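You operate a simulated robot arm through the tools that you are given. There is no shell and no other tool.

You are at the controls of a simulated two-armed robot. One attempt, no reset.

TASK
Raise the drooping boom to the pink tape mark and lock it.
Fine: its microphone goes on the mark; switch the blue lamp box on before you raise it; turn the knob to SNUG to move the boom, to LOCK at the end; leave the other stands alone.

It is judged by the outcome, as a careful person would: the job done as asked, and still so three seconds after it is handed in. It fails if anything else is knocked over, pushed out of place, dropped, spilled or broken.

THE ROBOT
Two 7-joint arms with fingered hands on one trunk that stands fixed in place. Base frame: the origin is at the foot of the trunk, x ahead of it, y to its left, z up. Readings come in m, degrees, newtons and seconds.
The left shoulder is at [0.05, 0.214, 0.869], the right one opposite. With the tool pointing down near the work surface each hand reaches from about 0.38 to 0.88 m from the base axis, measured 20 degrees to its own side. Payload 3 kg a hand.
The TCP of each hand is the grasp point between the finger pads, 0.026 m short of the fingertips. In the tool frame z runs along the fingers and y along their closing line. The gripper opens to 0.132 m; its body begins 0.073 m behind the TCP. The gripper is a hand of 3 fingers: y runs from the thumb to the fingers, the wrist lies at [0, 0, -0.229] in the tool frame, and closing takes about 1.5 s.
Orientation is told as [roll, pitch, yaw] about the base's x, y, z axes, in that order, counted from this pose: with the fingers straight down and closing along the base's y, the tool's x points along the base's -x, its y along +y and its z along -z.

THE INTERFACE
- The arms move only by the tool servo_tool. It takes "left_commands", "right_commands" or both (then of equal length, played together; a hand with none holds still); each is a list of rows, each a list of 6 numbers: the turn, a rotation vector about the base's x, y, z in degrees, then the shift along the base's x, y, z in m. In form: [[rx, ry, rz, tx, ty, tz], ...]. A call has 1 to 20 rows; each row shifts and turns the commanded pose from where the row before left it. "left_claw" and "right_claw" are, for a hand that has rows, the finger opening in m, from 0 to 0.132, set as the call begins (left out, the last holds). A row lasts 0.2 s, in which the tool goes at most 0.05 m and 8.6 degrees; a call with a longer step from one row to the next is refused whole, and so is a gripper value outside its range. A pose out of reach is approached as far as the arm can. The call stops where the force on the tool passes 60 N (or 10 N more than at its start, if that is more) or the arm is blocked; 0.2 s more then pass. Each finger travels about 0.072 m/s and halts on what it meets, pressing with about 31 N; the grip force reading is that of the motor and also rises with nothing between the fingers. The clock runs only during rows and for 0.2 s after the last one: add rows that do not move to give the fingers time. It gives the time, the measured TCP pose, the force on the tool (base axes), the opening and the grip force at its end, in the units of the frame above (readings bear some noise), with the torque about the TCP (base axes, N m) and any sound that the robot's microphone picked up.
- Cameras (640 x 400 px; columns grow to the right, rows downward): "scene" is now at [0.0278, -0.0234, 1.4944]; the picture's right is [-0.27, -0.96, 0.00], its down [-0.67, 0.19, -0.72] and it looks along [0.69, -0.20, -0.69] (base axes); focal length 274 px, centre (320, 200). "left" rides on the left gripper at [-0.062, 0.003, -0.092] in its tool frame; the picture's right is [-0.05, -1.00, 0.00], its down [0.83, -0.04, -0.56] and it looks along [0.55, -0.03, 0.83] (tool axes); focal length 230 px, centre (320, 200). "right" rides on the right gripper at [0.062, 0.003, -0.092] in its tool frame; the picture's right is [-0.05, 1.00, 0.00], its down [-0.83, -0.04, -0.56] and it looks along [-0.55, -0.03, 0.83] (tool axes); focal length 230 px, centre (320, 200). There is no depth. A picture from a camera that has moved, and an enlarged one, comes with that camera's place and axes in the base frame and with its lens.
- camera(camera): a new picture of that camera. The clock stands still meanwhile.
- curl_fingers(finger1, finger2, thumb_bend, hand): sets how far each is bent, from 0 (flat) to 1 (curled in); at 0.3 the hand is open as for a grip, at 0.7 the pads meet at the TCP. One left out holds its place. A second passes; each finger stops where it meets its share of the squeeze, and holds until it gets a number again. A gripper value or a shape takes the hand back. It gives what a move gives, with no picture; readings hold the bend of each and the force on the fingers (four entries, about 0 where the hand has none), thumb and palm.
- preshape(shape, hand): the hand has 3 fingers and takes this shape, open, in about a second: jaw (thumb against the fingers, like two jaws); tri (thumb and two fingers); tip (a fingertip pinch); poke (one finger out to press); point (the index stretched); flat (the hand flat); cup (the hand cupped); fist (a fist). The gripper value then closes the fingers along that shape, each until it touches; the sizes above hold for jaw. It gives what a move gives, with no picture.
- head_to(pan, tilt): turns the head with the scene camera to pan (to the left, within 86 degrees either way) and tilt (down, from -29 to 69), counted from straight ahead of the robot. It gives what a move gives.
- inspect(camera, box): a new picture of the part [left, top, right, bottom] of that camera's present view, enlarged. The clock stands still meanwhile.
- close_job(): hands the job in; it is judged then, once.

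Nothing tells you positions but the pictures and the camera data. Unless the task says otherwise, let go and move clear before handing in.

The tools are called after ">>>" by a JSON object that holds its "fn" and its "kwargs". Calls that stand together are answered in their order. servo_tool: Moves the arms, as the interface text tells. Its arguments: {"type":"object","properties":{"left_commands":{"type":"array"},"left_claw":{"type":"number"},"right_commands":{"type":"array"},"right_claw":{"type":"number"}},"required":[]} The other tools are called the same way: preshape (shape, hand) gives the hand a shape; curl_fingers (finger1, finger2, thumb_bend, hand) moves the fingers one by one; head_to (pan, tilt) turns the head that bears the scene camera; camera (camera) takes a picture; inspect (camera, box) takes an enlarged picture of a part of a camera's view; close_job () hands the job in.

At the start:

```text
time: 0.0
left_tcp_pos: [0.5804, 0.367, 1.0687]
left_orientation: [0.0, -0.1, 3.8]
left_wrist_force: [-1.2, -0.3, 0.6]
left_ft_torque: [0.02, 0.03, 0.01]
left_opening: 0.1321
left_gripper_force: 0.2
left_shape: jaw
left_bend: [0.3, 0.3, 0.3]
left_finger forces: [0.0, 0.0, 0.0, 0.0, 0.1, 0.0]
right_tcp_pos: [0.6051, -0.1736, 1.0445]
right_orientation: [0.0, 0.0, 3.8]
right_wrist_force: [-0.5, 0.5, 0.0]
right_ft_torque: [-0.06, 0.01, -0.03]
right_opening: 0.1318
right_gripper_force: 0.0
right_shape: jaw
right_bend: [0.3, 0.3, 0.3]
right_finger forces: [0.0, 0.0, 0.0, 0.0, 0.0, 0.0]
head pan, tilt (commanded): [-15.9, 43.7]
```

scene: 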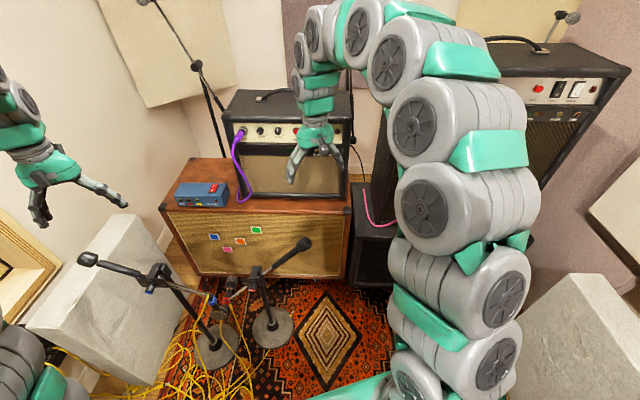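
right: 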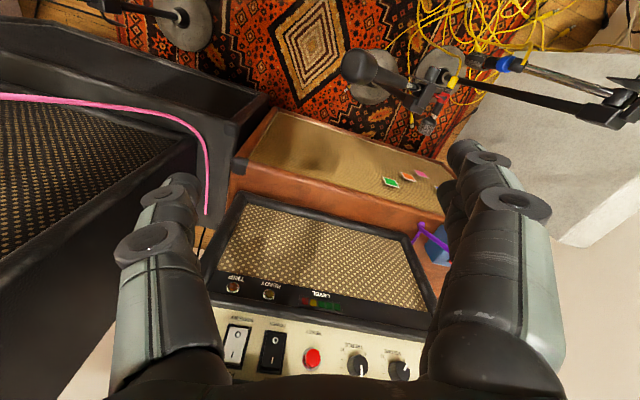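
left: 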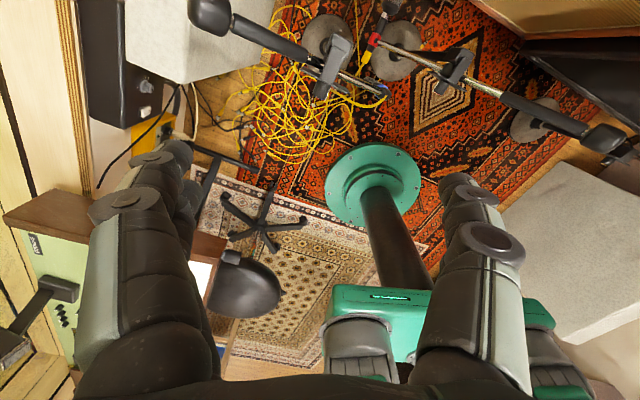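

I see a brown speaker cabinet with four colored tape marks, a blue box with a red rocker on top of it, and two small mic stands with booms in front. I'll look closer at these areas first.

>>> {"fn": "inspect", "kwargs": {"camera": "scene", "box": [60, 220, 340, 395]}}

>>> {"fn": "inspect", "kwargs": {"camera": "scene", "box": [150, 160, 310, 260]}}

>>> {"fn": "inspect", "kwargs": {"camera": "right", "box": [320, 20, 640, 220]}}

>>> {"fn": "inspect", "kwargs": {"camera": "left", "box": [180, 0, 640, 200]}}

```text
2.29 times, centred on (200, 308) of scene
camera zoom: at [0.0278, -0.0234, 1.4944], right [-0.27, -0.96, 0.0], down [-0.67, 0.19, -0.72], along [0.69, -0.2, -0.69], focal length 627 px, centre (594, -46)
```

zoom: 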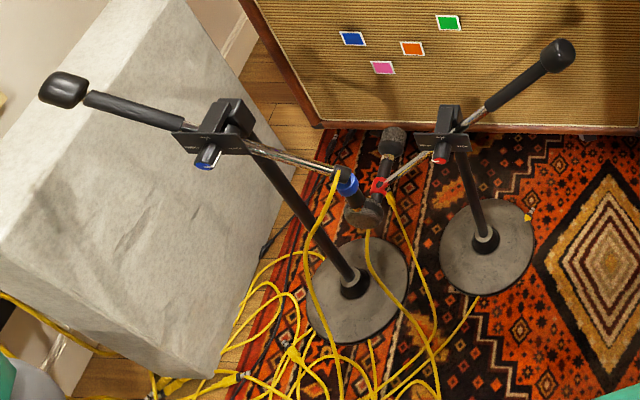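

```text
4.00 times, centred on (230, 210) of scene
camera zoom: at [0.0278, -0.0234, 1.4944], right [-0.27, -0.96, 0.0], down [-0.67, 0.19, -0.72], along [0.69, -0.2, -0.69], focal length 1097 px, centre (680, 160)
```

zoom: 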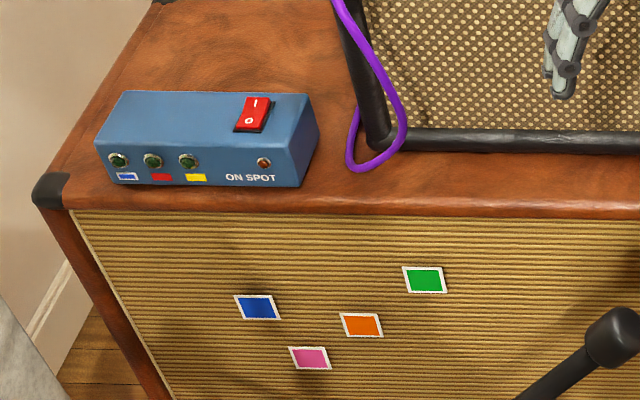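

```text
2.00 times, centred on (480, 120) of right
camera zoom: at [0.5439, -0.1753, 1.1351], right [-0.01, 1.0, 0.0], down [0.83, 0.01, 0.56], along [0.56, 0.01, -0.83], focal length 460 px, centre (0, 360)
```

zoom: 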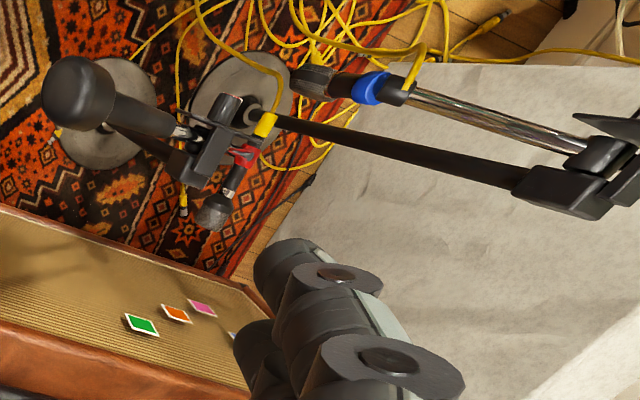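

```text
1.39 times, centred on (410, 100) of left
camera zoom: at [0.6409, 0.3735, 1.1608], right [0.12, -0.99, 0.0], down [-0.83, -0.1, 0.56], along [-0.55, -0.07, -0.83], focal length 320 px, centre (195, 339)
```

zoom: 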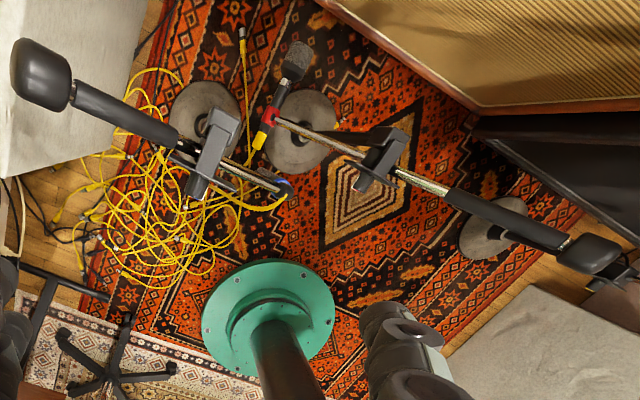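

Two low stands (blue ring, red ring) stand in front of the cabinet, and a third base shows to the right. I'll turn the head to see the whole set and read which boom is drooping.

>>> {"fn": "head_to", "kwargs": {"pan": 20, "tilt": 50}}

>>> {"fn": "camera", "kwargs": {"camera": "scene"}}

```text
time: 1.0
left_tcp_pos: [0.5801, 0.3673, 1.0679]
left_orientation: [0.1, 0.0, 3.8]
left_wrist_force: [0.3, 0.7, 0.7]
left_ft_torque: [0.01, 0.0, 0.02]
left_opening: 0.1318
left_gripper_force: 0.0
left_shape: jaw
left_bend: [0.3, 0.3, 0.3]
left_finger forces: [0.0, 0.1, 0.1, 0.0, 0.0, 0.0]
right_tcp_pos: [0.6053, -0.1735, 1.0427]
right_orientation: [0.1, -0.1, 3.8]
right_wrist_force: [-0.7, -0.7, -0.8]
right_ft_torque: [-0.01, -0.01, 0.0]
right_opening: 0.1319
right_gripper_force: 0.1
right_shape: jaw
right_bend: [0.3, 0.3, 0.3]
right_finger forces: [0.0, 0.0, 0.0, 0.1, 0.0, 0.1]
head pan, tilt (commanded): [20.0, 50.0]
```

```text
taken
camera scene: at [0.021, 0.0254, 1.4857], right [0.34, -0.94, 0.0], down [-0.72, -0.26, -0.64], along [0.6, 0.22, -0.77], focal length 274 px, centre (320, 200)
```

scene: 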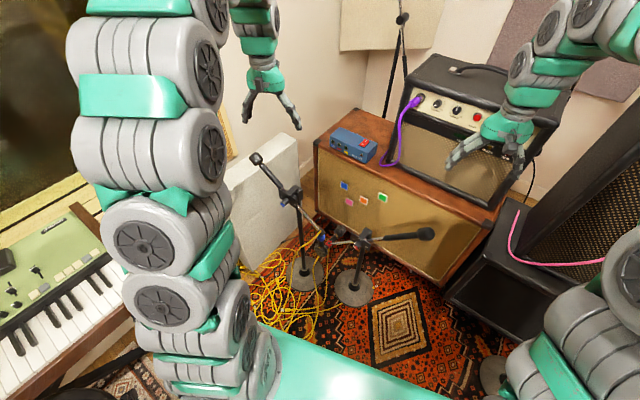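

>>> {"fn": "inspect", "kwargs": {"camera": "scene", "box": [230, 140, 450, 310]}}

>>> {"fn": "inspect", "kwargs": {"camera": "scene", "box": [310, 110, 430, 190]}}

>>> {"fn": "head_to", "kwargs": {"pan": -60, "tilt": 50}}

>>> {"fn": "camera", "kwargs": {"camera": "scene"}}

```text
2.35 times, centred on (340, 225) of scene
camera zoom: at [0.021, 0.0254, 1.4857], right [0.34, -0.94, 0.0], down [-0.72, -0.26, -0.64], along [0.6, 0.22, -0.77], focal length 645 px, centre (273, 141)
```

zoom: 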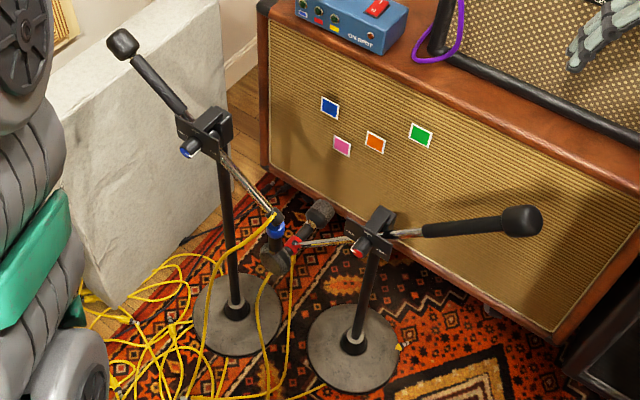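

```text
5.00 times, centred on (370, 150) of scene
camera zoom: at [0.021, 0.0254, 1.4857], right [0.34, -0.94, 0.0], down [-0.72, -0.26, -0.64], along [0.6, 0.22, -0.77], focal length 1371 px, centre (70, 450)
```

zoom: 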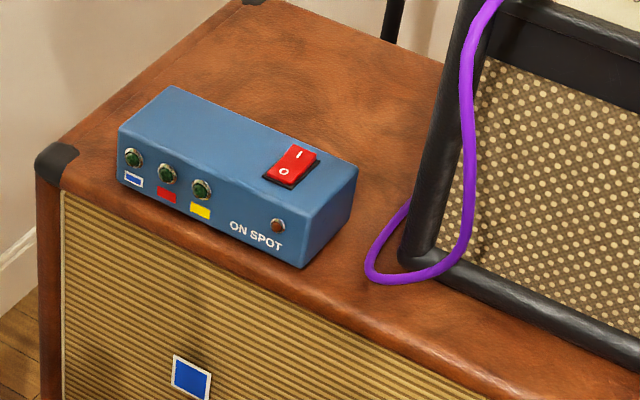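

```text
time: 2.5
left_tcp_pos: [0.5798, 0.3669, 1.0678]
left_orientation: [0.0, 0.0, 3.8]
left_wrist_force: [-0.6, -0.9, -1.1]
left_ft_torque: [0.01, -0.02, 0.01]
left_opening: 0.1319
left_gripper_force: 0.0
left_shape: jaw
left_bend: [0.3, 0.3, 0.3]
left_finger forces: [0.0, 0.1, 0.0, 0.0, 0.0, 0.0]
right_tcp_pos: [0.6062, -0.1739, 1.0438]
right_orientation: [0.0, 0.1, 3.8]
right_wrist_force: [0.3, 0.4, 0.1]
right_ft_torque: [0.0, -0.03, 0.01]
right_opening: 0.1317
right_gripper_force: 0.2
right_shape: jaw
right_bend: [0.3, 0.3, 0.3]
right_finger forces: [0.1, 0.0, 0.0, 0.0, 0.0, 0.0]
head pan, tilt (commanded): [-60.0, 50.0]
```

```text
taken
camera scene: at [-0.0129, -0.0676, 1.4857], right [-0.87, -0.5, 0.0], down [-0.38, 0.66, -0.64], along [0.32, -0.56, -0.77], focal length 274 px, centre (320, 200)
```

scene: 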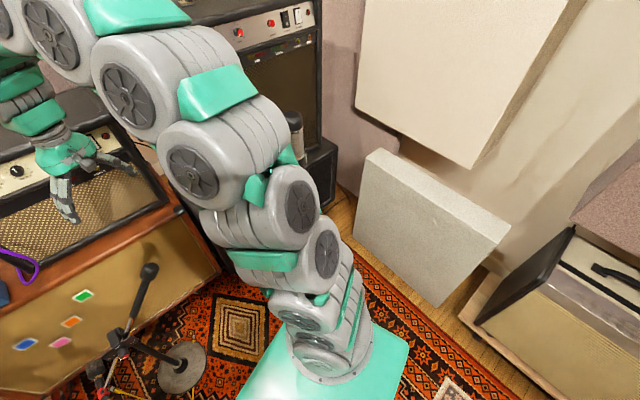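

The red-ringed boom droops steeply toward the floor with its mic pointing at the cabinet, while the blue one droops less, and a yellow one stands off to the right behind the right arm. I'll swing the right hand's camera to view the clutch labels and the third stand before deciding.

>>> {"fn": "servo_tool", "kwargs": {"right_commands": [[0, 0, 8, -0.02, -0.01, 0], [0, 0, 8, -0.02, -0.01, 0], [0, 0, 8, -0.02, -0.01, 0], [0, 0, 8, -0.02, -0.01, 0], [0, 0, 8, -0.02, -0.01, 0], [0, 0, 8, -0.02, -0.01, 0]]}}

>>> {"fn": "camera", "kwargs": {"camera": "right"}}

>>> {"fn": "head_to", "kwargs": {"pan": -50, "tilt": 60}}

>>> {"fn": "camera", "kwargs": {"camera": "scene"}}

```text
time: 4.0
left_tcp_pos: [0.5801, 0.3669, 1.0685]
left_orientation: [0.1, -0.1, 3.9]
left_wrist_force: [-0.2, 0.0, 1.2]
left_ft_torque: [0.02, 0.0, 0.02]
left_opening: 0.132
left_gripper_force: 0.2
left_shape: jaw
left_bend: [0.3, 0.3, 0.3]
left_finger forces: [0.1, 0.0, 0.0, 0.1, 0.0, 0.0]
right_tcp_pos: [0.4845, -0.234, 1.0432]
right_orientation: [0.0, -0.1, 51.8]
right_wrist_force: [0.0, 0.4, 0.5]
right_ft_torque: [0.01, -0.02, 0.0]
right_opening: 0.1319
right_gripper_force: 0.0
right_shape: jaw
right_bend: [0.3, 0.3, 0.3]
right_finger forces: [0.0, 0.1, 0.0, 0.0, 0.1, 0.0]
head pan, tilt (commanded): [-60.0, 50.0]
```

```text
taken
camera right: at [0.4447, -0.2804, 1.1354], right [-0.75, 0.66, 0.0], down [0.55, 0.63, 0.56], along [0.36, 0.42, -0.83], focal length 230 px, centre (320, 200)
```

right: 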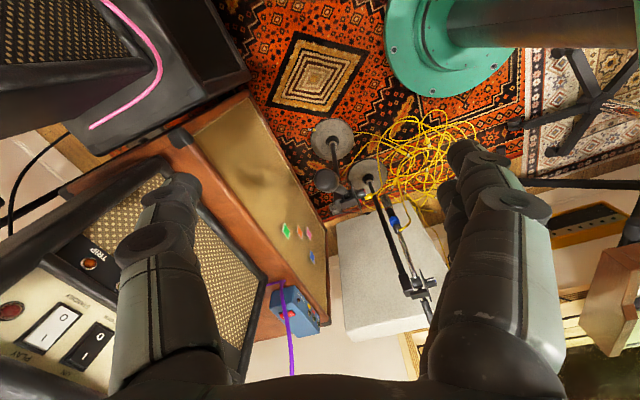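

```text
time: 4.7
left_tcp_pos: [0.5799, 0.3672, 1.0682]
left_orientation: [0.0, 0.1, 3.7]
left_wrist_force: [0.1, 0.3, 0.5]
left_ft_torque: [0.02, 0.0, -0.01]
left_opening: 0.132
left_gripper_force: 0.1
left_shape: jaw
left_bend: [0.3, 0.3, 0.3]
left_finger forces: [0.0, 0.1, 0.0, 0.0, 0.0, 0.0]
right_tcp_pos: [0.4849, -0.2329, 1.0432]
right_orientation: [0.0, 0.1, 51.7]
right_wrist_force: [-0.2, -0.3, -0.2]
right_ft_torque: [0.02, 0.01, 0.0]
right_opening: 0.1318
right_gripper_force: 0.1
right_shape: jaw
right_bend: [0.3, 0.3, 0.3]
right_finger forces: [0.0, 0.0, 0.1, 0.1, 0.0, 0.1]
head pan, tilt (commanded): [-50.0, 60.0]
```

```text
taken
camera scene: at [-0.0086, -0.052, 1.4732], right [-0.77, -0.64, 0.0], down [-0.56, 0.66, -0.5], along [0.32, -0.38, -0.87], focal length 274 px, centre (320, 200)
```

scene: 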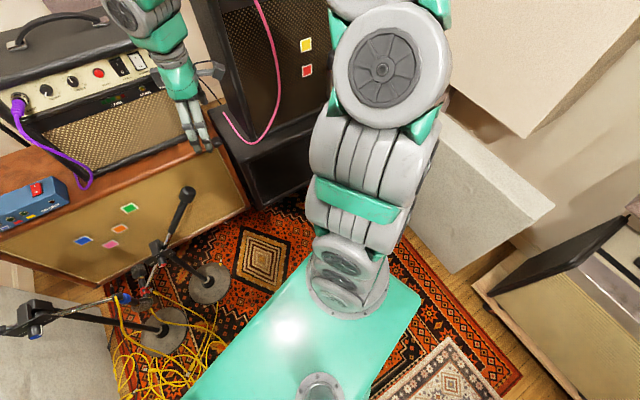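

>>> {"fn": "inspect", "kwargs": {"camera": "right", "box": [250, 100, 450, 340]}}

>>> {"fn": "inspect", "kwargs": {"camera": "scene", "box": [0, 170, 250, 340]}}

```text
1.67 times, centred on (350, 220) of right
camera zoom: at [0.445, -0.2802, 1.1354], right [-0.75, 0.66, 0.0], down [0.55, 0.63, 0.56], along [0.37, 0.42, -0.83], focal length 384 px, centre (270, 167)
```

zoom: 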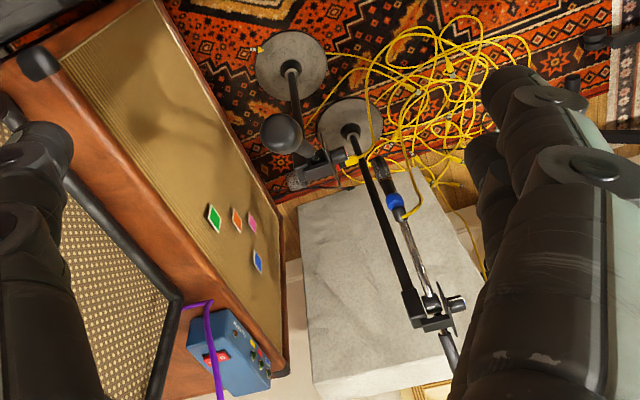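

```text
2.35 times, centred on (125, 255) of scene
camera zoom: at [-0.0086, -0.052, 1.4732], right [-0.77, -0.64, 0.0], down [-0.56, 0.66, -0.5], along [0.32, -0.38, -0.87], focal length 645 px, centre (779, 71)
```

zoom: 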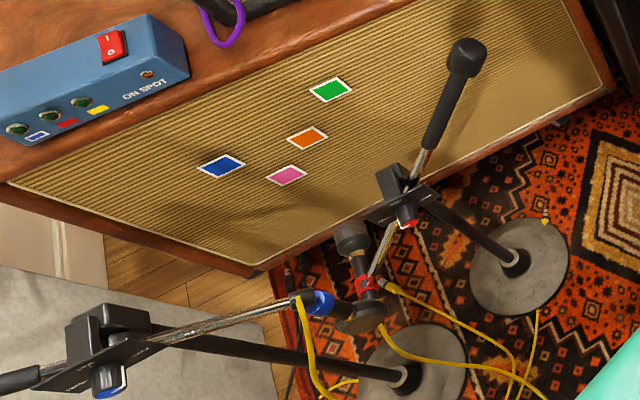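

The red-ringed stand's boom droops most, its mic faces the cabinet, and its arc passes through the pink mark; the lamp box rocker is at about (0.95, 0.16, 0.76). I'll shape the left hand for poking and pitch it forward toward the box.

>>> {"fn": "preshape", "kwargs": {"hand": "left", "shape": "poke"}}

>>> {"fn": "servo_tool", "kwargs": {"left_commands": [[0, -7, 0, 0.02, -0.02, 0], [0, -7, 0, 0.02, -0.025, 0], [0, -7, 0, 0.02, -0.025, 0], [0, -7, 0, 0.02, -0.025, 0], [0, -7, 0, 0.02, -0.025, 0], [0, 0, 0, 0.02, -0.025, 0], [0, 0, 0, 0.02, -0.025, -0.02], [0, 0, 0, 0.02, -0.025, -0.02]]}}

>>> {"fn": "camera", "kwargs": {"camera": "left"}}

>>> {"fn": "head_to", "kwargs": {"pan": 5, "tilt": 45}}

>>> {"fn": "camera", "kwargs": {"camera": "scene"}}

```text
time: 5.6
left_tcp_pos: [0.5798, 0.3665, 1.0683]
left_orientation: [0.0, -0.1, 3.8]
left_wrist_force: [0.6, 0.8, 0.2]
left_ft_torque: [0.01, 0.0, -0.02]
left_opening: 0.0
left_gripper_force: 0.1
left_shape: poke
left_bend: [1.0, 1.0, 0.45]
left_finger forces: [0.1, 0.0, 0.0, 0.1, 0.0, 0.0]
right_tcp_pos: [0.485, -0.2338, 1.0436]
right_orientation: [0.0, 0.0, 51.7]
right_wrist_force: [0.3, 0.1, 0.7]
right_ft_torque: [-0.03, 0.02, -0.03]
right_opening: 0.1317
right_gripper_force: 0.1
right_shape: jaw
right_bend: [0.3, 0.3, 0.3]
right_finger forces: [0.1, 0.0, 0.0, 0.0, 0.0, 0.1]
head pan, tilt (commanded): [-50.0, 60.0]
```

```text
time: 7.4
left_tcp_pos: [0.7412, 0.1728, 1.0269]
left_orientation: [-2.6, -34.9, 4.6]
left_wrist_force: [-0.1, 0.2, -0.3]
left_ft_torque: [-0.01, -0.01, 0.0]
left_opening: 0.0001
left_gripper_force: 0.0
left_shape: poke
left_bend: [1.0, 1.0, 0.45]
left_finger forces: [0.0, 0.0, 0.1, 0.1, 0.0, 0.0]
right_tcp_pos: [0.4869, -0.2343, 1.0437]
right_orientation: [0.0, 0.0, 51.8]
right_wrist_force: [-0.3, 1.0, 0.0]
right_ft_torque: [0.02, 0.0, 0.05]
right_opening: 0.1318
right_gripper_force: 0.2
right_shape: jaw
right_bend: [0.3, 0.3, 0.3]
right_finger forces: [0.1, 0.1, 0.0, 0.0, 0.0, 0.0]
head pan, tilt (commanded): [-50.0, 60.0]
```

```text
taken
camera left: at [0.7383, 0.1784, 1.1387], right [0.1, -0.99, 0.07], down [-0.99, -0.1, -0.02], along [0.02, -0.07, -1.0], focal length 230 px, centre (320, 200)
```

left: 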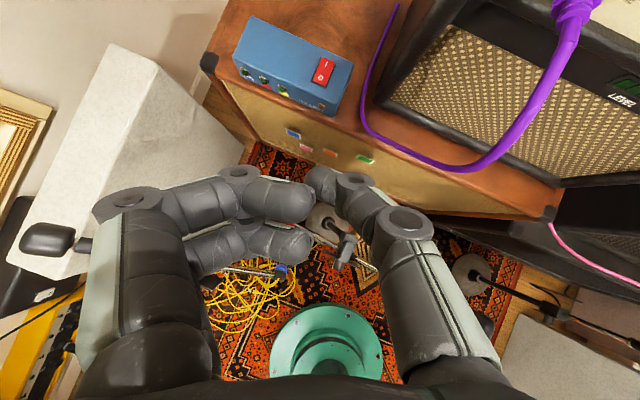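

```text
time: 8.6
left_tcp_pos: [0.7413, 0.1731, 1.0291]
left_orientation: [-2.7, -35.0, 4.7]
left_wrist_force: [-0.9, 0.3, 0.5]
left_ft_torque: [0.01, 0.01, 0.0]
left_opening: 0.0
left_gripper_force: 0.1
left_shape: poke
left_bend: [1.0, 1.0, 0.45]
left_finger forces: [0.0, 0.0, 0.0, 0.0, 0.0, 0.0]
right_tcp_pos: [0.4845, -0.2332, 1.0434]
right_orientation: [0.0, 0.0, 51.8]
right_wrist_force: [0.0, 0.2, 0.2]
right_ft_torque: [0.0, 0.04, -0.01]
right_opening: 0.132
right_gripper_force: 0.0
right_shape: jaw
right_bend: [0.3, 0.3, 0.3]
right_finger forces: [0.0, 0.0, 0.1, 0.0, 0.1, 0.0]
head pan, tilt (commanded): [5.0, 45.0]
```

```text
taken
camera scene: at [0.0296, 0.0061, 1.4926], right [0.09, -1.0, 0.0], down [-0.7, -0.06, -0.71], along [0.7, 0.06, -0.71], focal length 274 px, centre (320, 200)
```

scene: 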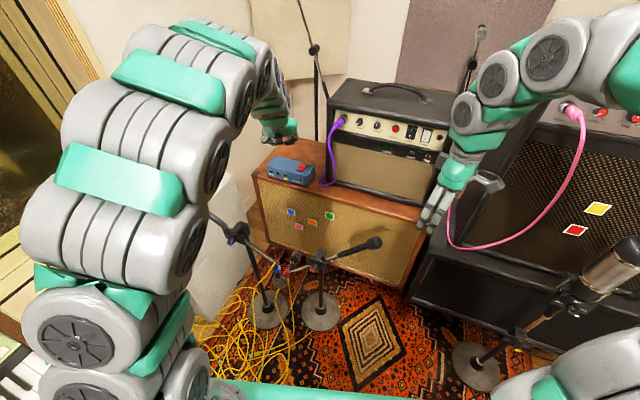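

The box rocker is clear at about (0.955, 0.165, 0.757), and the yellow stand with its red/yellow marks stands at the far right by the rack. I'll try the "point" shape to see which finger is extended.

>>> {"fn": "preshape", "kwargs": {"hand": "left", "shape": "point"}}

>>> {"fn": "camera", "kwargs": {"camera": "left"}}

>>> {"fn": "inspect", "kwargs": {"camera": "left", "box": [200, 0, 440, 150]}}

>>> {"fn": "inspect", "kwargs": {"camera": "scene", "box": [240, 140, 400, 260]}}

>>> {"fn": "inspect", "kwargs": {"camera": "scene", "box": [430, 180, 640, 400]}}

```text
time: 9.5
left_tcp_pos: [0.7416, 0.1723, 1.0291]
left_orientation: [-2.6, -34.8, 4.6]
left_wrist_force: [0.2, -0.5, -0.4]
left_ft_torque: [0.02, -0.02, -0.02]
left_opening: 0.0
left_gripper_force: 0.2
left_shape: point
left_bend: [0.24, 1.0, 0.48]
left_finger forces: [0.0, 0.0, 0.0, 0.0, 0.0, 0.0]
right_tcp_pos: [0.4851, -0.2334, 1.0432]
right_orientation: [0.0, 0.0, 51.7]
right_wrist_force: [0.3, -0.5, 0.1]
right_ft_torque: [0.0, 0.02, -0.01]
right_opening: 0.1323
right_gripper_force: 0.1
right_shape: jaw
right_bend: [0.3, 0.3, 0.3]
right_finger forces: [0.0, 0.1, 0.1, 0.0, 0.0, 0.1]
head pan, tilt (commanded): [5.0, 45.0]
```

```text
taken
camera left: at [0.7379, 0.179, 1.1396], right [0.1, -0.99, 0.07], down [-0.99, -0.1, -0.02], along [0.03, -0.07, -1.0], focal length 230 px, centre (320, 200)
```

left: 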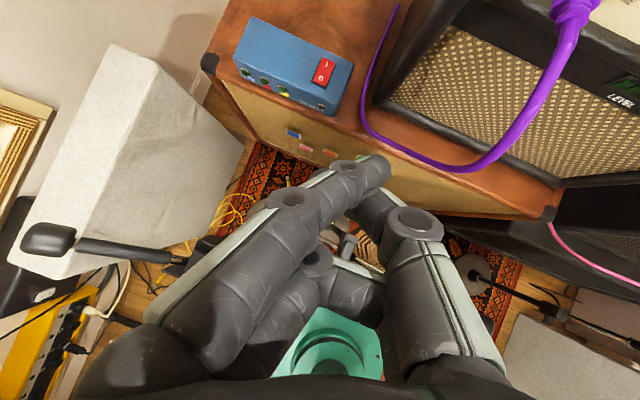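

```text
2.67 times, centred on (320, 75) of left
camera zoom: at [0.7379, 0.179, 1.1396], right [0.1, -0.99, 0.07], down [-0.99, -0.1, -0.02], along [0.03, -0.07, -1.0], focal length 614 px, centre (320, 533)
```

zoom: 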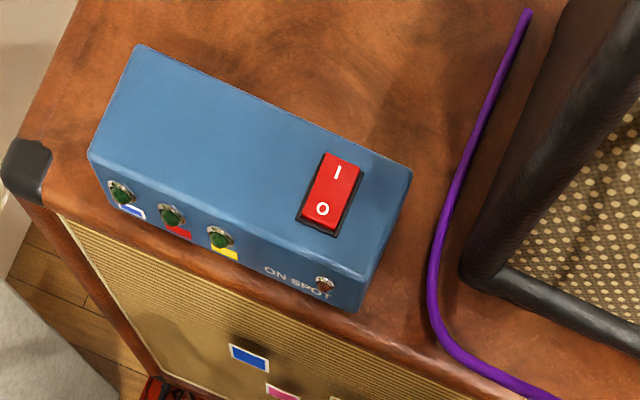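

```text
3.33 times, centred on (320, 200) of scene
camera zoom: at [0.0296, 0.0062, 1.4926], right [0.09, -1.0, 0.0], down [-0.7, -0.06, -0.71], along [0.7, 0.06, -0.71], focal length 914 px, centre (320, 200)
```

zoom: 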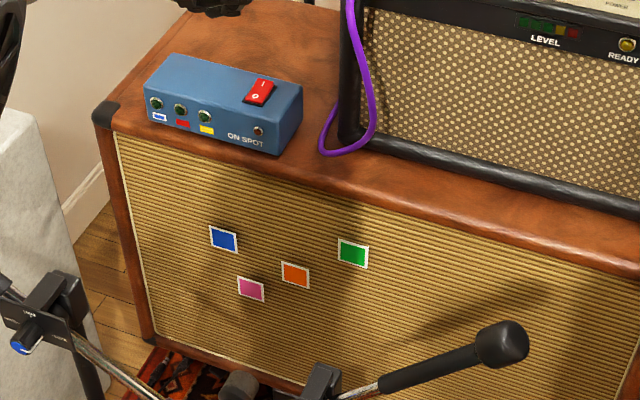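

```text
1.82 times, centred on (535, 290) of scene
camera zoom: at [0.0296, 0.0062, 1.4926], right [0.09, -1.0, 0.0], down [-0.7, -0.06, -0.71], along [0.7, 0.06, -0.71], focal length 499 px, centre (-71, 36)
```

zoom: 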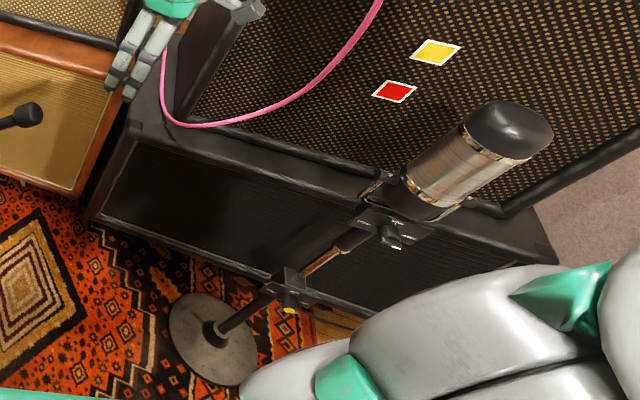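

The rocker's I end is the far end and it is currently off. I'll compare the hand shapes from the scene camera to know where the pressing tip is.

>>> {"fn": "inspect", "kwargs": {"camera": "scene", "box": [220, 60, 340, 190]}}

>>> {"fn": "preshape", "kwargs": {"hand": "left", "shape": "poke"}}

>>> {"fn": "inspect", "kwargs": {"camera": "scene", "box": [220, 60, 340, 190]}}

>>> {"fn": "inspect", "kwargs": {"camera": "left", "box": [160, 0, 480, 250]}}

```text
3.08 times, centred on (280, 125) of scene
camera zoom: at [0.0296, 0.0062, 1.4926], right [0.09, -1.0, 0.0], down [-0.7, -0.06, -0.71], along [0.7, 0.06, -0.71], focal length 844 px, centre (443, 431)
```

zoom: 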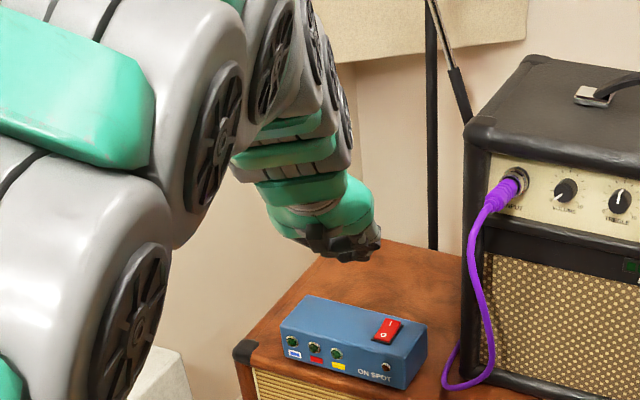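

```text
time: 10.4
left_tcp_pos: [0.7408, 0.1725, 1.029]
left_orientation: [-2.8, -34.9, 4.6]
left_wrist_force: [0.2, -0.5, 0.2]
left_ft_torque: [-0.04, -0.01, -0.04]
left_opening: 0.0001
left_gripper_force: 0.1
left_shape: poke
left_bend: [0.96, 1.0, 1.0]
left_finger forces: [0.1, 0.0, 0.1, 0.1, 0.1, 0.0]
right_tcp_pos: [0.4862, -0.2328, 1.0435]
right_orientation: [0.0, 0.0, 51.8]
right_wrist_force: [0.6, 0.0, -0.3]
right_ft_torque: [0.03, -0.01, 0.0]
right_opening: 0.1321
right_gripper_force: 0.1
right_shape: jaw
right_bend: [0.3, 0.3, 0.3]
right_finger forces: [0.0, 0.0, 0.1, 0.0, 0.0, 0.0]
head pan, tilt (commanded): [5.0, 45.0]
```

```text
3.08 times, centred on (280, 125) of scene
camera zoom: at [0.0296, 0.0062, 1.4926], right [0.09, -1.0, 0.0], down [-0.7, -0.06, -0.71], along [0.7, 0.06, -0.71], focal length 844 px, centre (443, 431)
```

zoom: 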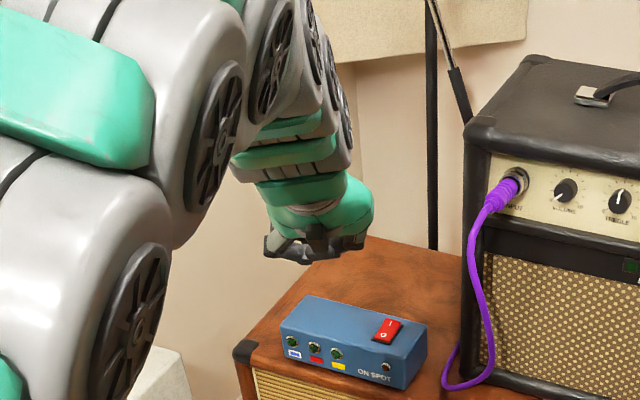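

```text
1.60 times, centred on (320, 125) of left
camera zoom: at [0.738, 0.179, 1.1396], right [0.1, -0.99, 0.07], down [-0.99, -0.1, -0.02], along [0.03, -0.07, -1.0], focal length 368 px, centre (320, 320)
```

zoom: 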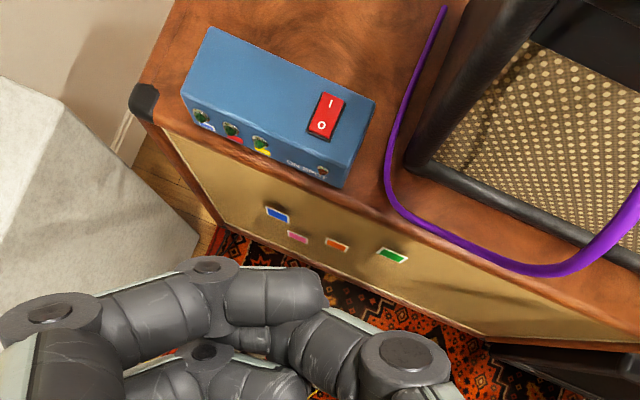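

The "poke" shape just curls everything, so I'll set the thumb alone slightly out as the pressing tip, with both fingers curled. Then I'll move to above the rocker's I end and check before pressing.

>>> {"fn": "curl_fingers", "kwargs": {"hand": "left", "finger1": 1.0, "finger2": 1.0, "thumb_bend": 0.5}}

>>> {"fn": "servo_tool", "kwargs": {"left_commands": [[0, 0, 0, 0.027, -0.001, -0.02], [0, 0, 0, 0.027, -0.001, -0.02], [0, 0, 0, 0.027, -0.001, -0.02], [0, 0, 0, 0.027, -0.001, -0.02], [0, 0, 0, 0.027, -0.001, -0.02], [0, 0, 0, 0.027, -0.001, -0.02], [0, 0, 0, 0.02, -0.001, -0.02], [0, 0, 0, 0.015, -0.001, -0.02], [0, 0, 0, 0, 0, 0]]}}

>>> {"fn": "camera", "kwargs": {"camera": "left"}}

>>> {"fn": "inspect", "kwargs": {"camera": "scene", "box": [220, 60, 380, 210]}}

```text
time: 11.4
left_tcp_pos: [0.7411, 0.1719, 1.0283]
left_orientation: [-2.7, -34.9, 4.6]
left_wrist_force: [0.7, 0.6, 0.9]
left_ft_torque: [-0.01, 0.02, 0.02]
left_opening: 0.0445
left_gripper_force: 0.0
left_shape: fingers
left_bend: [1.0, 1.0, 0.5]
left_finger forces: [0.0, 0.0, 0.0, 0.0, 0.0, 0.0]
right_tcp_pos: [0.4854, -0.2335, 1.0442]
right_orientation: [0.0, 0.0, 51.7]
right_wrist_force: [-1.0, 0.9, 0.2]
right_ft_torque: [-0.03, 0.02, 0.01]
right_opening: 0.1318
right_gripper_force: 0.0
right_shape: jaw
right_bend: [0.3, 0.3, 0.3]
right_finger forces: [0.0, 0.1, 0.0, 0.1, 0.0, 0.2]
head pan, tilt (commanded): [5.0, 45.0]
```

```text
time: 13.4
left_tcp_pos: [0.9375, 0.1618, 0.8691]
left_orientation: [-2.6, -34.9, 4.6]
left_wrist_force: [0.3, -0.3, 0.1]
left_ft_torque: [0.05, 0.0, 0.01]
left_opening: 0.0444
left_gripper_force: 0.0
left_shape: fingers
left_bend: [1.0, 1.0, 0.5]
left_finger forces: [0.0, 0.0, 0.0, 0.0, 0.1, 0.0]
right_tcp_pos: [0.4857, -0.2331, 1.043]
right_orientation: [0.0, 0.0, 51.8]
right_wrist_force: [0.4, -0.2, -1.0]
right_ft_torque: [0.01, -0.02, 0.03]
right_opening: 0.1319
right_gripper_force: 0.1
right_shape: jaw
right_bend: [0.3, 0.3, 0.3]
right_finger forces: [0.1, 0.0, 0.0, 0.0, 0.1, 0.0]
head pan, tilt (commanded): [5.0, 45.0]
```

```text
taken
camera left: at [0.9344, 0.1683, 0.9791], right [0.1, -0.99, 0.07], down [-0.99, -0.1, -0.02], along [0.03, -0.07, -1.0], focal length 230 px, centre (320, 200)
```

left: 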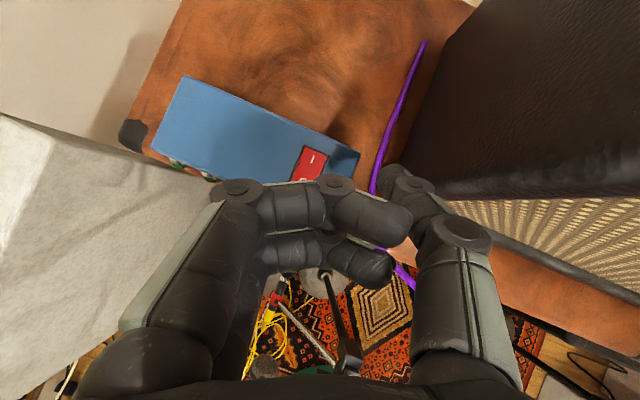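

```text
2.67 times, centred on (300, 135) of scene
camera zoom: at [0.0296, 0.0062, 1.4926], right [0.09, -1.0, 0.0], down [-0.7, -0.06, -0.71], along [0.7, 0.06, -0.71], focal length 731 px, centre (373, 373)
```

zoom: 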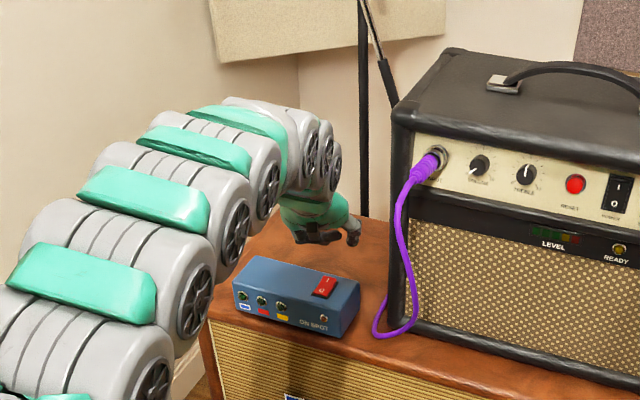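

The thumb tip is now at about (0.959, 0.122, 0.845) and the I end of the rocker at about (0.984, 0.166, 0.744). I'll roll the hand to lift the curled fingers and hover the thumb tip over the I end.

>>> {"fn": "servo_tool", "kwargs": {"left_commands": [[8, 0, 0, 0.006, 0.008, 0], [8, 0, 0, 0.006, 0.008, 0], [0, 0, 0, 0.008, 0.01, -0.015], [0, 0, 0, 0.0065, 0.008, -0.02], [0, 0, 0, 0, 0, -0.015], [0, 0, 0, 0, 0, 0]]}}

>>> {"fn": "camera", "kwargs": {"camera": "left"}}

>>> {"fn": "inspect", "kwargs": {"camera": "scene", "box": [260, 120, 360, 190]}}

```text
time: 14.8
left_tcp_pos: [0.9636, 0.1969, 0.8182]
left_orientation: [16.8, -34.7, -6.5]
left_wrist_force: [-0.7, -0.5, 0.0]
left_ft_torque: [-0.01, 0.01, 0.03]
left_opening: 0.0444
left_gripper_force: 0.0
left_shape: fingers
left_bend: [1.0, 1.0, 0.5]
left_finger forces: [0.1, 0.1, 0.0, 0.1, 0.0, 0.1]
right_tcp_pos: [0.4848, -0.2337, 1.0438]
right_orientation: [0.0, 0.1, 51.8]
right_wrist_force: [0.6, -0.3, 0.7]
right_ft_torque: [-0.01, 0.02, 0.01]
right_opening: 0.1316
right_gripper_force: 0.0
right_shape: jaw
right_bend: [0.3, 0.3, 0.3]
right_finger forces: [0.0, 0.0, 0.0, 0.1, 0.0, 0.0]
head pan, tilt (commanded): [5.0, 45.0]
```

```text
taken
camera left: at [0.9608, 0.1732, 0.927], right [0.1, -0.97, -0.21], down [-0.99, -0.09, -0.05], along [0.03, 0.21, -0.98], focal length 230 px, centre (320, 200)
```

left: 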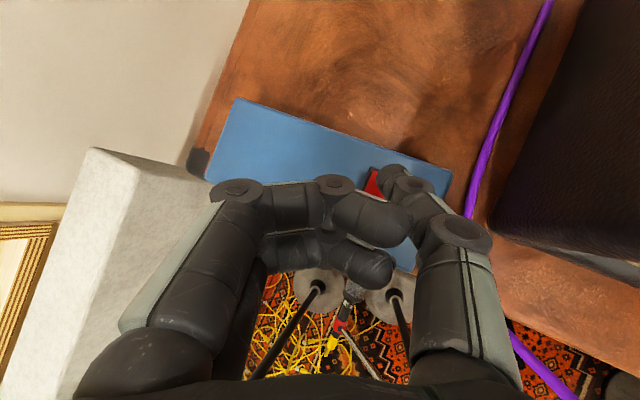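

```text
5.71 times, centred on (310, 155) of scene
camera zoom: at [0.0296, 0.0062, 1.4926], right [0.09, -1.0, 0.0], down [-0.7, -0.06, -0.71], along [0.7, 0.06, -0.71], focal length 1567 px, centre (377, 457)
```

zoom: 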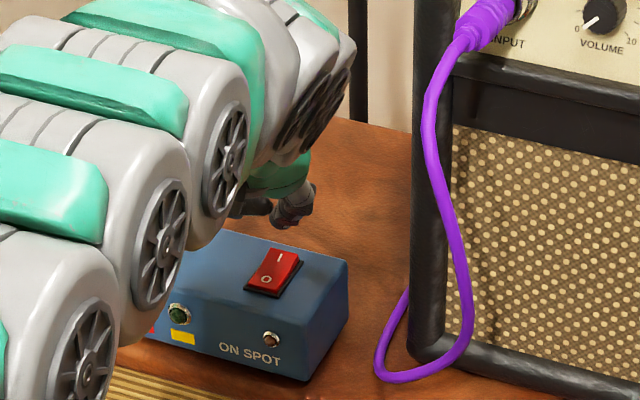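

The thumb tip hovers about 3 cm above the I end. I'll nudge slightly and lower in small steps, watching force and the lamps.

>>> {"fn": "servo_tool", "kwargs": {"left_commands": [[0, 0, 0, 0.003, 0.003, -0.008], [0, 0, 0, 0, 0, -0.008], [0, 0, 0, 0, 0, -0.006], [0, 0, 0, 0, 0, -0.005]]}}

>>> {"fn": "inspect", "kwargs": {"camera": "scene", "box": [260, 130, 340, 190]}}

>>> {"fn": "inspect", "kwargs": {"camera": "left", "box": [200, 80, 480, 280]}}

```text
time: 15.8
left_tcp_pos: [0.9646, 0.1996, 0.7909]
left_orientation: [16.8, -34.5, -6.6]
left_wrist_force: [-0.3, -0.5, 0.5]
left_ft_torque: [-0.02, 0.0, 0.0]
left_opening: 0.0447
left_gripper_force: 0.5
left_shape: fingers
left_bend: [1.0, 1.0, 0.5]
left_finger forces: [0.0, 0.0, 0.1, 0.0, 0.4, 0.0]
right_tcp_pos: [0.4854, -0.2336, 1.0431]
right_orientation: [0.0, 0.0, 51.8]
right_wrist_force: [0.1, -0.1, 0.7]
right_ft_torque: [-0.03, -0.03, -0.03]
right_opening: 0.1319
right_gripper_force: 0.0
right_shape: jaw
right_bend: [0.3, 0.3, 0.3]
right_finger forces: [0.0, 0.0, 0.1, 0.0, 0.0, 0.1]
head pan, tilt (commanded): [5.0, 45.0]
```

```text
6.67 times, centred on (300, 160) of scene
camera zoom: at [0.0296, 0.0062, 1.4926], right [0.09, -1.0, 0.0], down [-0.7, -0.06, -0.71], along [0.7, 0.06, -0.71], focal length 1828 px, centre (453, 467)
```

zoom: 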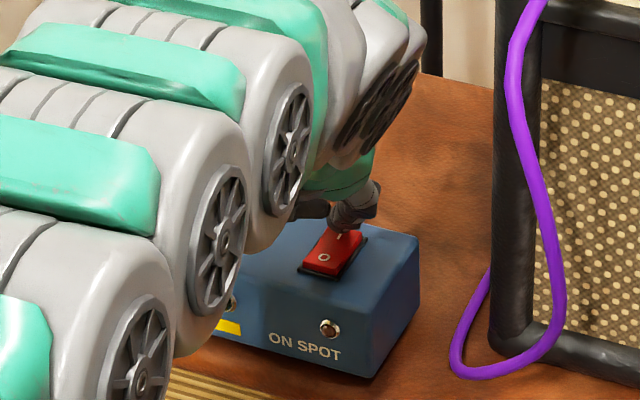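

```text
2.00 times, centred on (340, 180) of left
camera zoom: at [0.9628, 0.1753, 0.8996], right [0.1, -0.97, -0.21], down [-0.99, -0.09, -0.04], along [0.02, 0.21, -0.98], focal length 460 px, centre (280, 240)
```

zoom: 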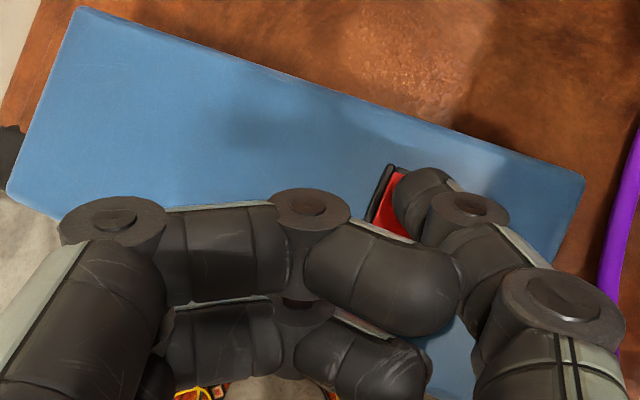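

The thumb has just touched the rocker's I end (0.4 N). I'll keep pressing in small steps.

>>> {"fn": "servo_tool", "kwargs": {"left_commands": [[0, 0, 0, 0, 0, -0.003], [0, 0, 0, 0, 0, -0.003], [0, 0, 0, 0, 0, -0.003]]}}

>>> {"fn": "inspect", "kwargs": {"camera": "scene", "box": [260, 130, 340, 190]}}

```text
time: 16.6
left_tcp_pos: [0.9674, 0.1985, 0.7872]
left_orientation: [16.8, -35.2, -6.7]
left_wrist_force: [-1.4, -7.3, 39.8]
left_ft_torque: [-1.69, -0.66, -0.11]
left_opening: 0.0432
left_gripper_force: 19.8
left_shape: fingers
left_bend: [1.0, 1.0, 0.52]
left_finger forces: [0.0, 0.0, 0.0, 0.0, 39.7, 0.0]
right_tcp_pos: [0.4858, -0.2333, 1.0451]
right_orientation: [0.0, 0.0, 51.7]
right_wrist_force: [0.3, 0.2, 0.0]
right_ft_torque: [0.0, -0.01, -0.02]
right_opening: 0.132
right_gripper_force: 0.0
right_shape: jaw
right_bend: [0.3, 0.3, 0.3]
right_finger forces: [0.0, 0.0, 0.0, 0.1, 0.0, 0.0]
head pan, tilt (commanded): [5.0, 45.0]
heard: click
```

```text
6.67 times, centred on (300, 160) of scene
camera zoom: at [0.0289, 0.006, 1.4927], right [0.09, -1.0, 0.0], down [-0.7, -0.06, -0.71], along [0.7, 0.06, -0.71], focal length 1828 px, centre (453, 467)
```

zoom: 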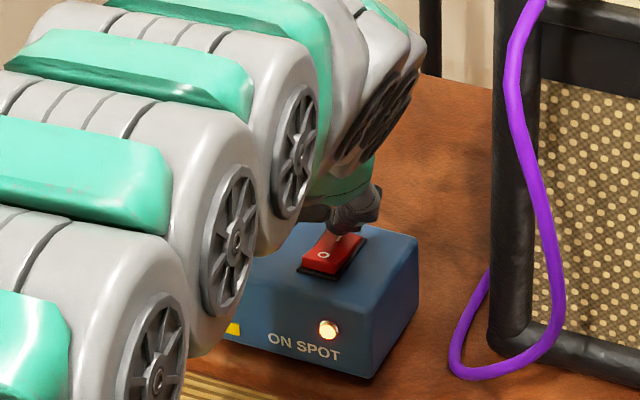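

A click was heard and the lamp glows. I'll lift the hand straight up and read the lamps.

>>> {"fn": "servo_tool", "kwargs": {"left_commands": [[0, 0, 0, 0, 0, 0.01], [0, 0, 0, 0, 0, 0.02], [0, 0, 0, 0, 0, 0.03], [0, 0, 0, -0.02, 0, 0.03], [0, 0, 0, -0.03, 0.01, 0.03], [0, 0, 0, -0.03, 0.01, 0.03], [0, 0, 0, -0.04, 0.02, 0.02], [0, 0, 0, -0.04, 0.03, 0]]}}

>>> {"fn": "inspect", "kwargs": {"camera": "scene", "box": [240, 130, 400, 260]}}

>>> {"fn": "camera", "kwargs": {"camera": "left"}}

```text
time: 18.4
left_tcp_pos: [0.8061, 0.2731, 0.952]
left_orientation: [16.8, -34.5, -6.6]
left_wrist_force: [-0.6, -0.1, 0.0]
left_ft_torque: [0.01, 0.03, 0.02]
left_opening: 0.0443
left_gripper_force: 0.1
left_shape: fingers
left_bend: [1.0, 1.0, 0.5]
left_finger forces: [0.0, 0.0, 0.1, 0.0, 0.1, 0.0]
right_tcp_pos: [0.4859, -0.234, 1.0444]
right_orientation: [0.0, 0.0, 51.8]
right_wrist_force: [0.1, -0.2, 0.6]
right_ft_torque: [-0.01, -0.02, -0.02]
right_opening: 0.1319
right_gripper_force: 0.1
right_shape: jaw
right_bend: [0.3, 0.3, 0.3]
right_finger forces: [0.1, 0.0, 0.0, 0.1, 0.1, 0.1]
head pan, tilt (commanded): [5.0, 45.0]
```

```text
3.08 times, centred on (320, 195) of scene
camera zoom: at [0.0296, 0.0062, 1.4926], right [0.09, -1.0, 0.0], down [-0.7, -0.06, -0.71], along [0.7, 0.06, -0.71], focal length 844 px, centre (320, 215)
```

zoom: 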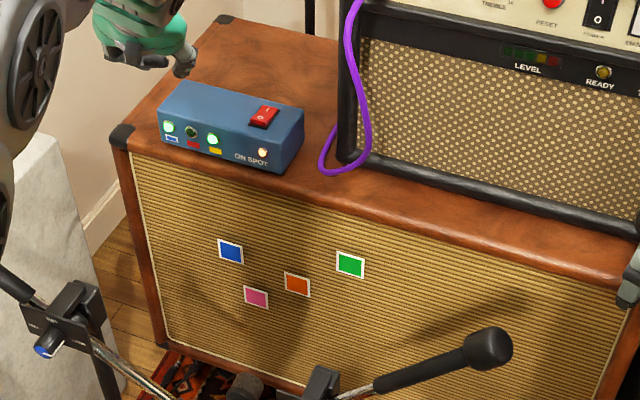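

```text
taken
camera left: at [0.8027, 0.2495, 1.0605], right [0.1, -0.97, -0.21], down [-1.0, -0.09, -0.05], along [0.03, 0.21, -0.98], focal length 230 px, centre (320, 200)
```

left: 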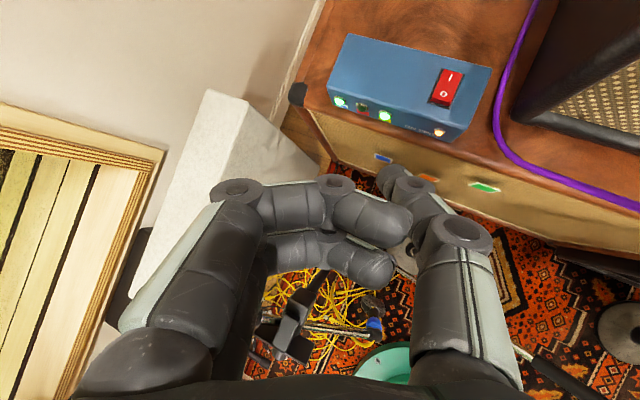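

The lamps read: blue lit, red dark, yellow lit, so the red stand is the one off its spot. Now I'll examine the red stand's clutch knob and its labels.

>>> {"fn": "head_to", "kwargs": {"pan": 3, "tilt": 55}}

>>> {"fn": "camera", "kwargs": {"camera": "scene"}}

>>> {"fn": "inspect", "kwargs": {"camera": "scene", "box": [275, 150, 395, 225]}}

>>> {"fn": "inspect", "kwargs": {"camera": "scene", "box": [200, 150, 320, 225]}}

```text
time: 19.1
left_tcp_pos: [0.8065, 0.2734, 0.952]
left_orientation: [17.0, -34.6, -6.6]
left_wrist_force: [0.1, -0.6, 0.3]
left_ft_torque: [0.01, -0.01, -0.03]
left_opening: 0.0445
left_gripper_force: 0.1
left_shape: fingers
left_bend: [1.0, 1.0, 0.5]
left_finger forces: [0.0, 0.1, 0.0, 0.0, 0.0, 0.0]
right_tcp_pos: [0.4858, -0.2338, 1.0435]
right_orientation: [0.0, 0.0, 51.8]
right_wrist_force: [1.2, -0.8, 0.7]
right_ft_torque: [-0.01, 0.02, -0.02]
right_opening: 0.1317
right_gripper_force: 0.1
right_shape: jaw
right_bend: [0.3, 0.3, 0.3]
right_finger forces: [0.0, 0.0, 0.0, 0.0, 0.0, 0.1]
head pan, tilt (commanded): [3.0, 55.0]
```

```text
taken
camera scene: at [0.0206, 0.0029, 1.4793], right [0.05, -1.0, 0.0], down [-0.82, -0.04, -0.57], along [0.57, 0.03, -0.82], focal length 274 px, centre (320, 200)
```

scene: 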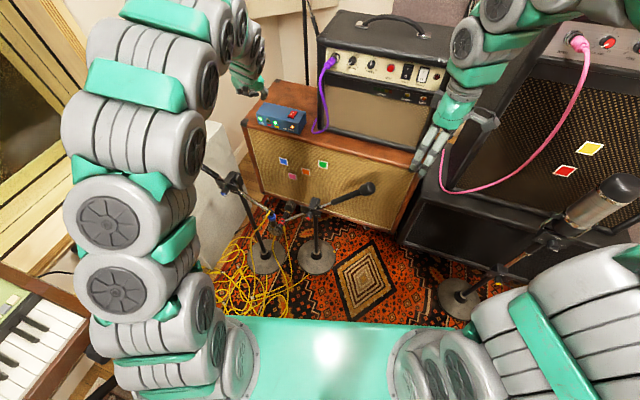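

```text
5.33 times, centred on (335, 188) of scene
camera zoom: at [0.0206, 0.0029, 1.4793], right [0.05, -1.0, 0.0], down [-0.82, -0.04, -0.57], along [0.57, 0.03, -0.82], focal length 1463 px, centre (240, 267)
```

zoom: 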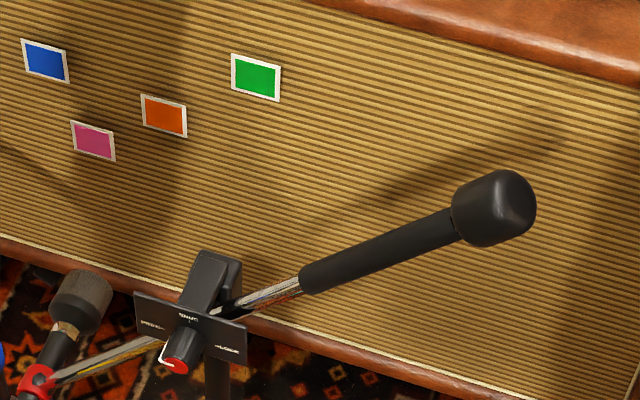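

```text
5.33 times, centred on (260, 188) of scene
camera zoom: at [0.0206, 0.0029, 1.4793], right [0.05, -1.0, 0.0], down [-0.82, -0.04, -0.57], along [0.57, 0.03, -0.82], focal length 1463 px, centre (640, 267)
```

zoom: 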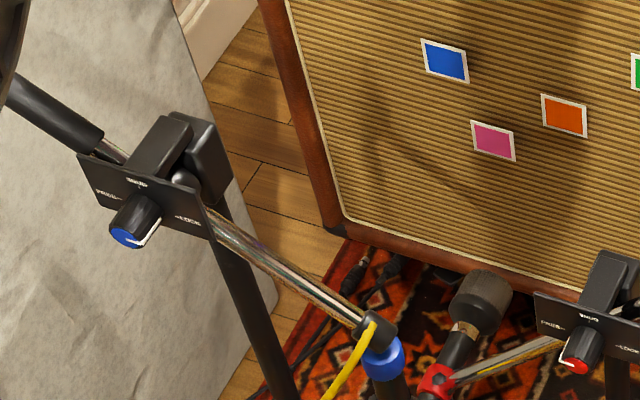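

The knob plate reads FREE (left), SNUG (top), LOCK (right); the red stand's pointer is at FREE, the blue one's at LOCK. I'll look at it through the right hand's camera to locate the knob precisely.

>>> {"fn": "inspect", "kwargs": {"camera": "right", "box": [290, 140, 410, 215]}}

>>> {"fn": "inspect", "kwargs": {"camera": "scene", "box": [290, 190, 350, 228]}}

>>> {"fn": "inspect", "kwargs": {"camera": "left", "box": [480, 260, 640, 400]}}

```text
5.33 times, centred on (350, 178) of right
camera zoom: at [0.4449, -0.2803, 1.1354], right [-0.75, 0.66, 0.0], down [0.55, 0.63, 0.56], along [0.37, 0.42, -0.83], focal length 1227 px, centre (160, 320)
```

zoom: 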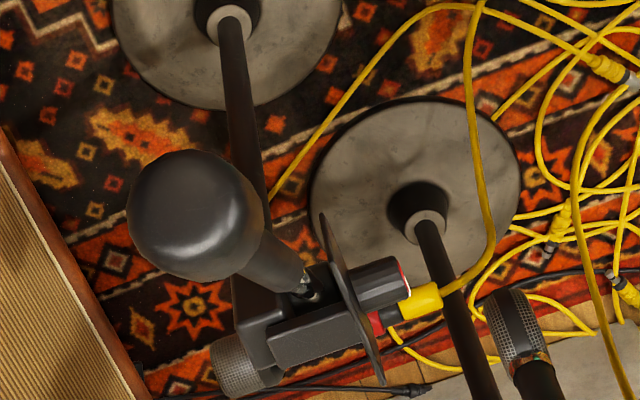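

```text
10.53 times, centred on (320, 209) of scene
camera zoom: at [0.0206, 0.0029, 1.4793], right [0.05, -1.0, 0.0], down [-0.82, -0.04, -0.57], along [0.57, 0.03, -0.82], focal length 2887 px, centre (320, 105)
```

zoom: 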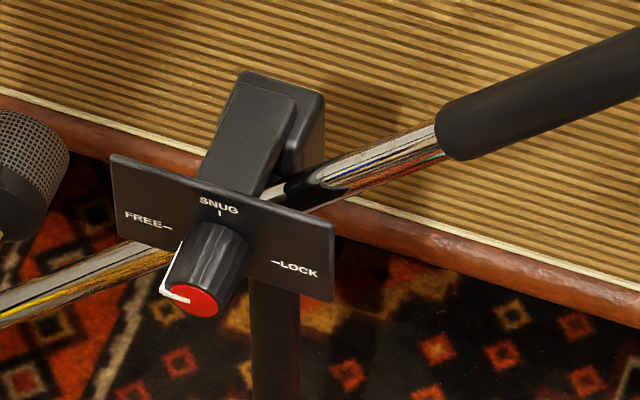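

```text
2.86 times, centred on (560, 330) of left
camera zoom: at [0.8035, 0.2492, 1.0604], right [0.1, -0.97, -0.21], down [-0.99, -0.09, -0.05], along [0.03, 0.21, -0.98], focal length 657 px, centre (-366, -171)
```

zoom: 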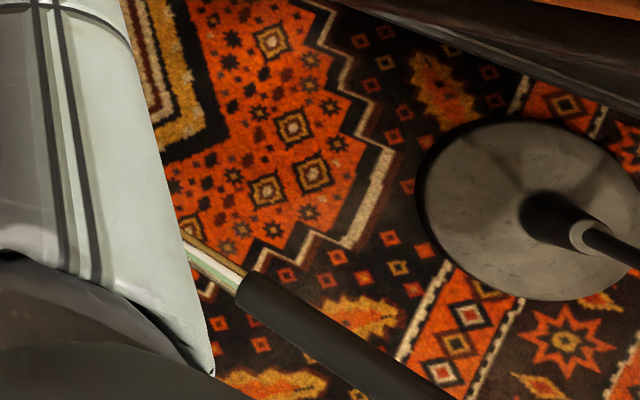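

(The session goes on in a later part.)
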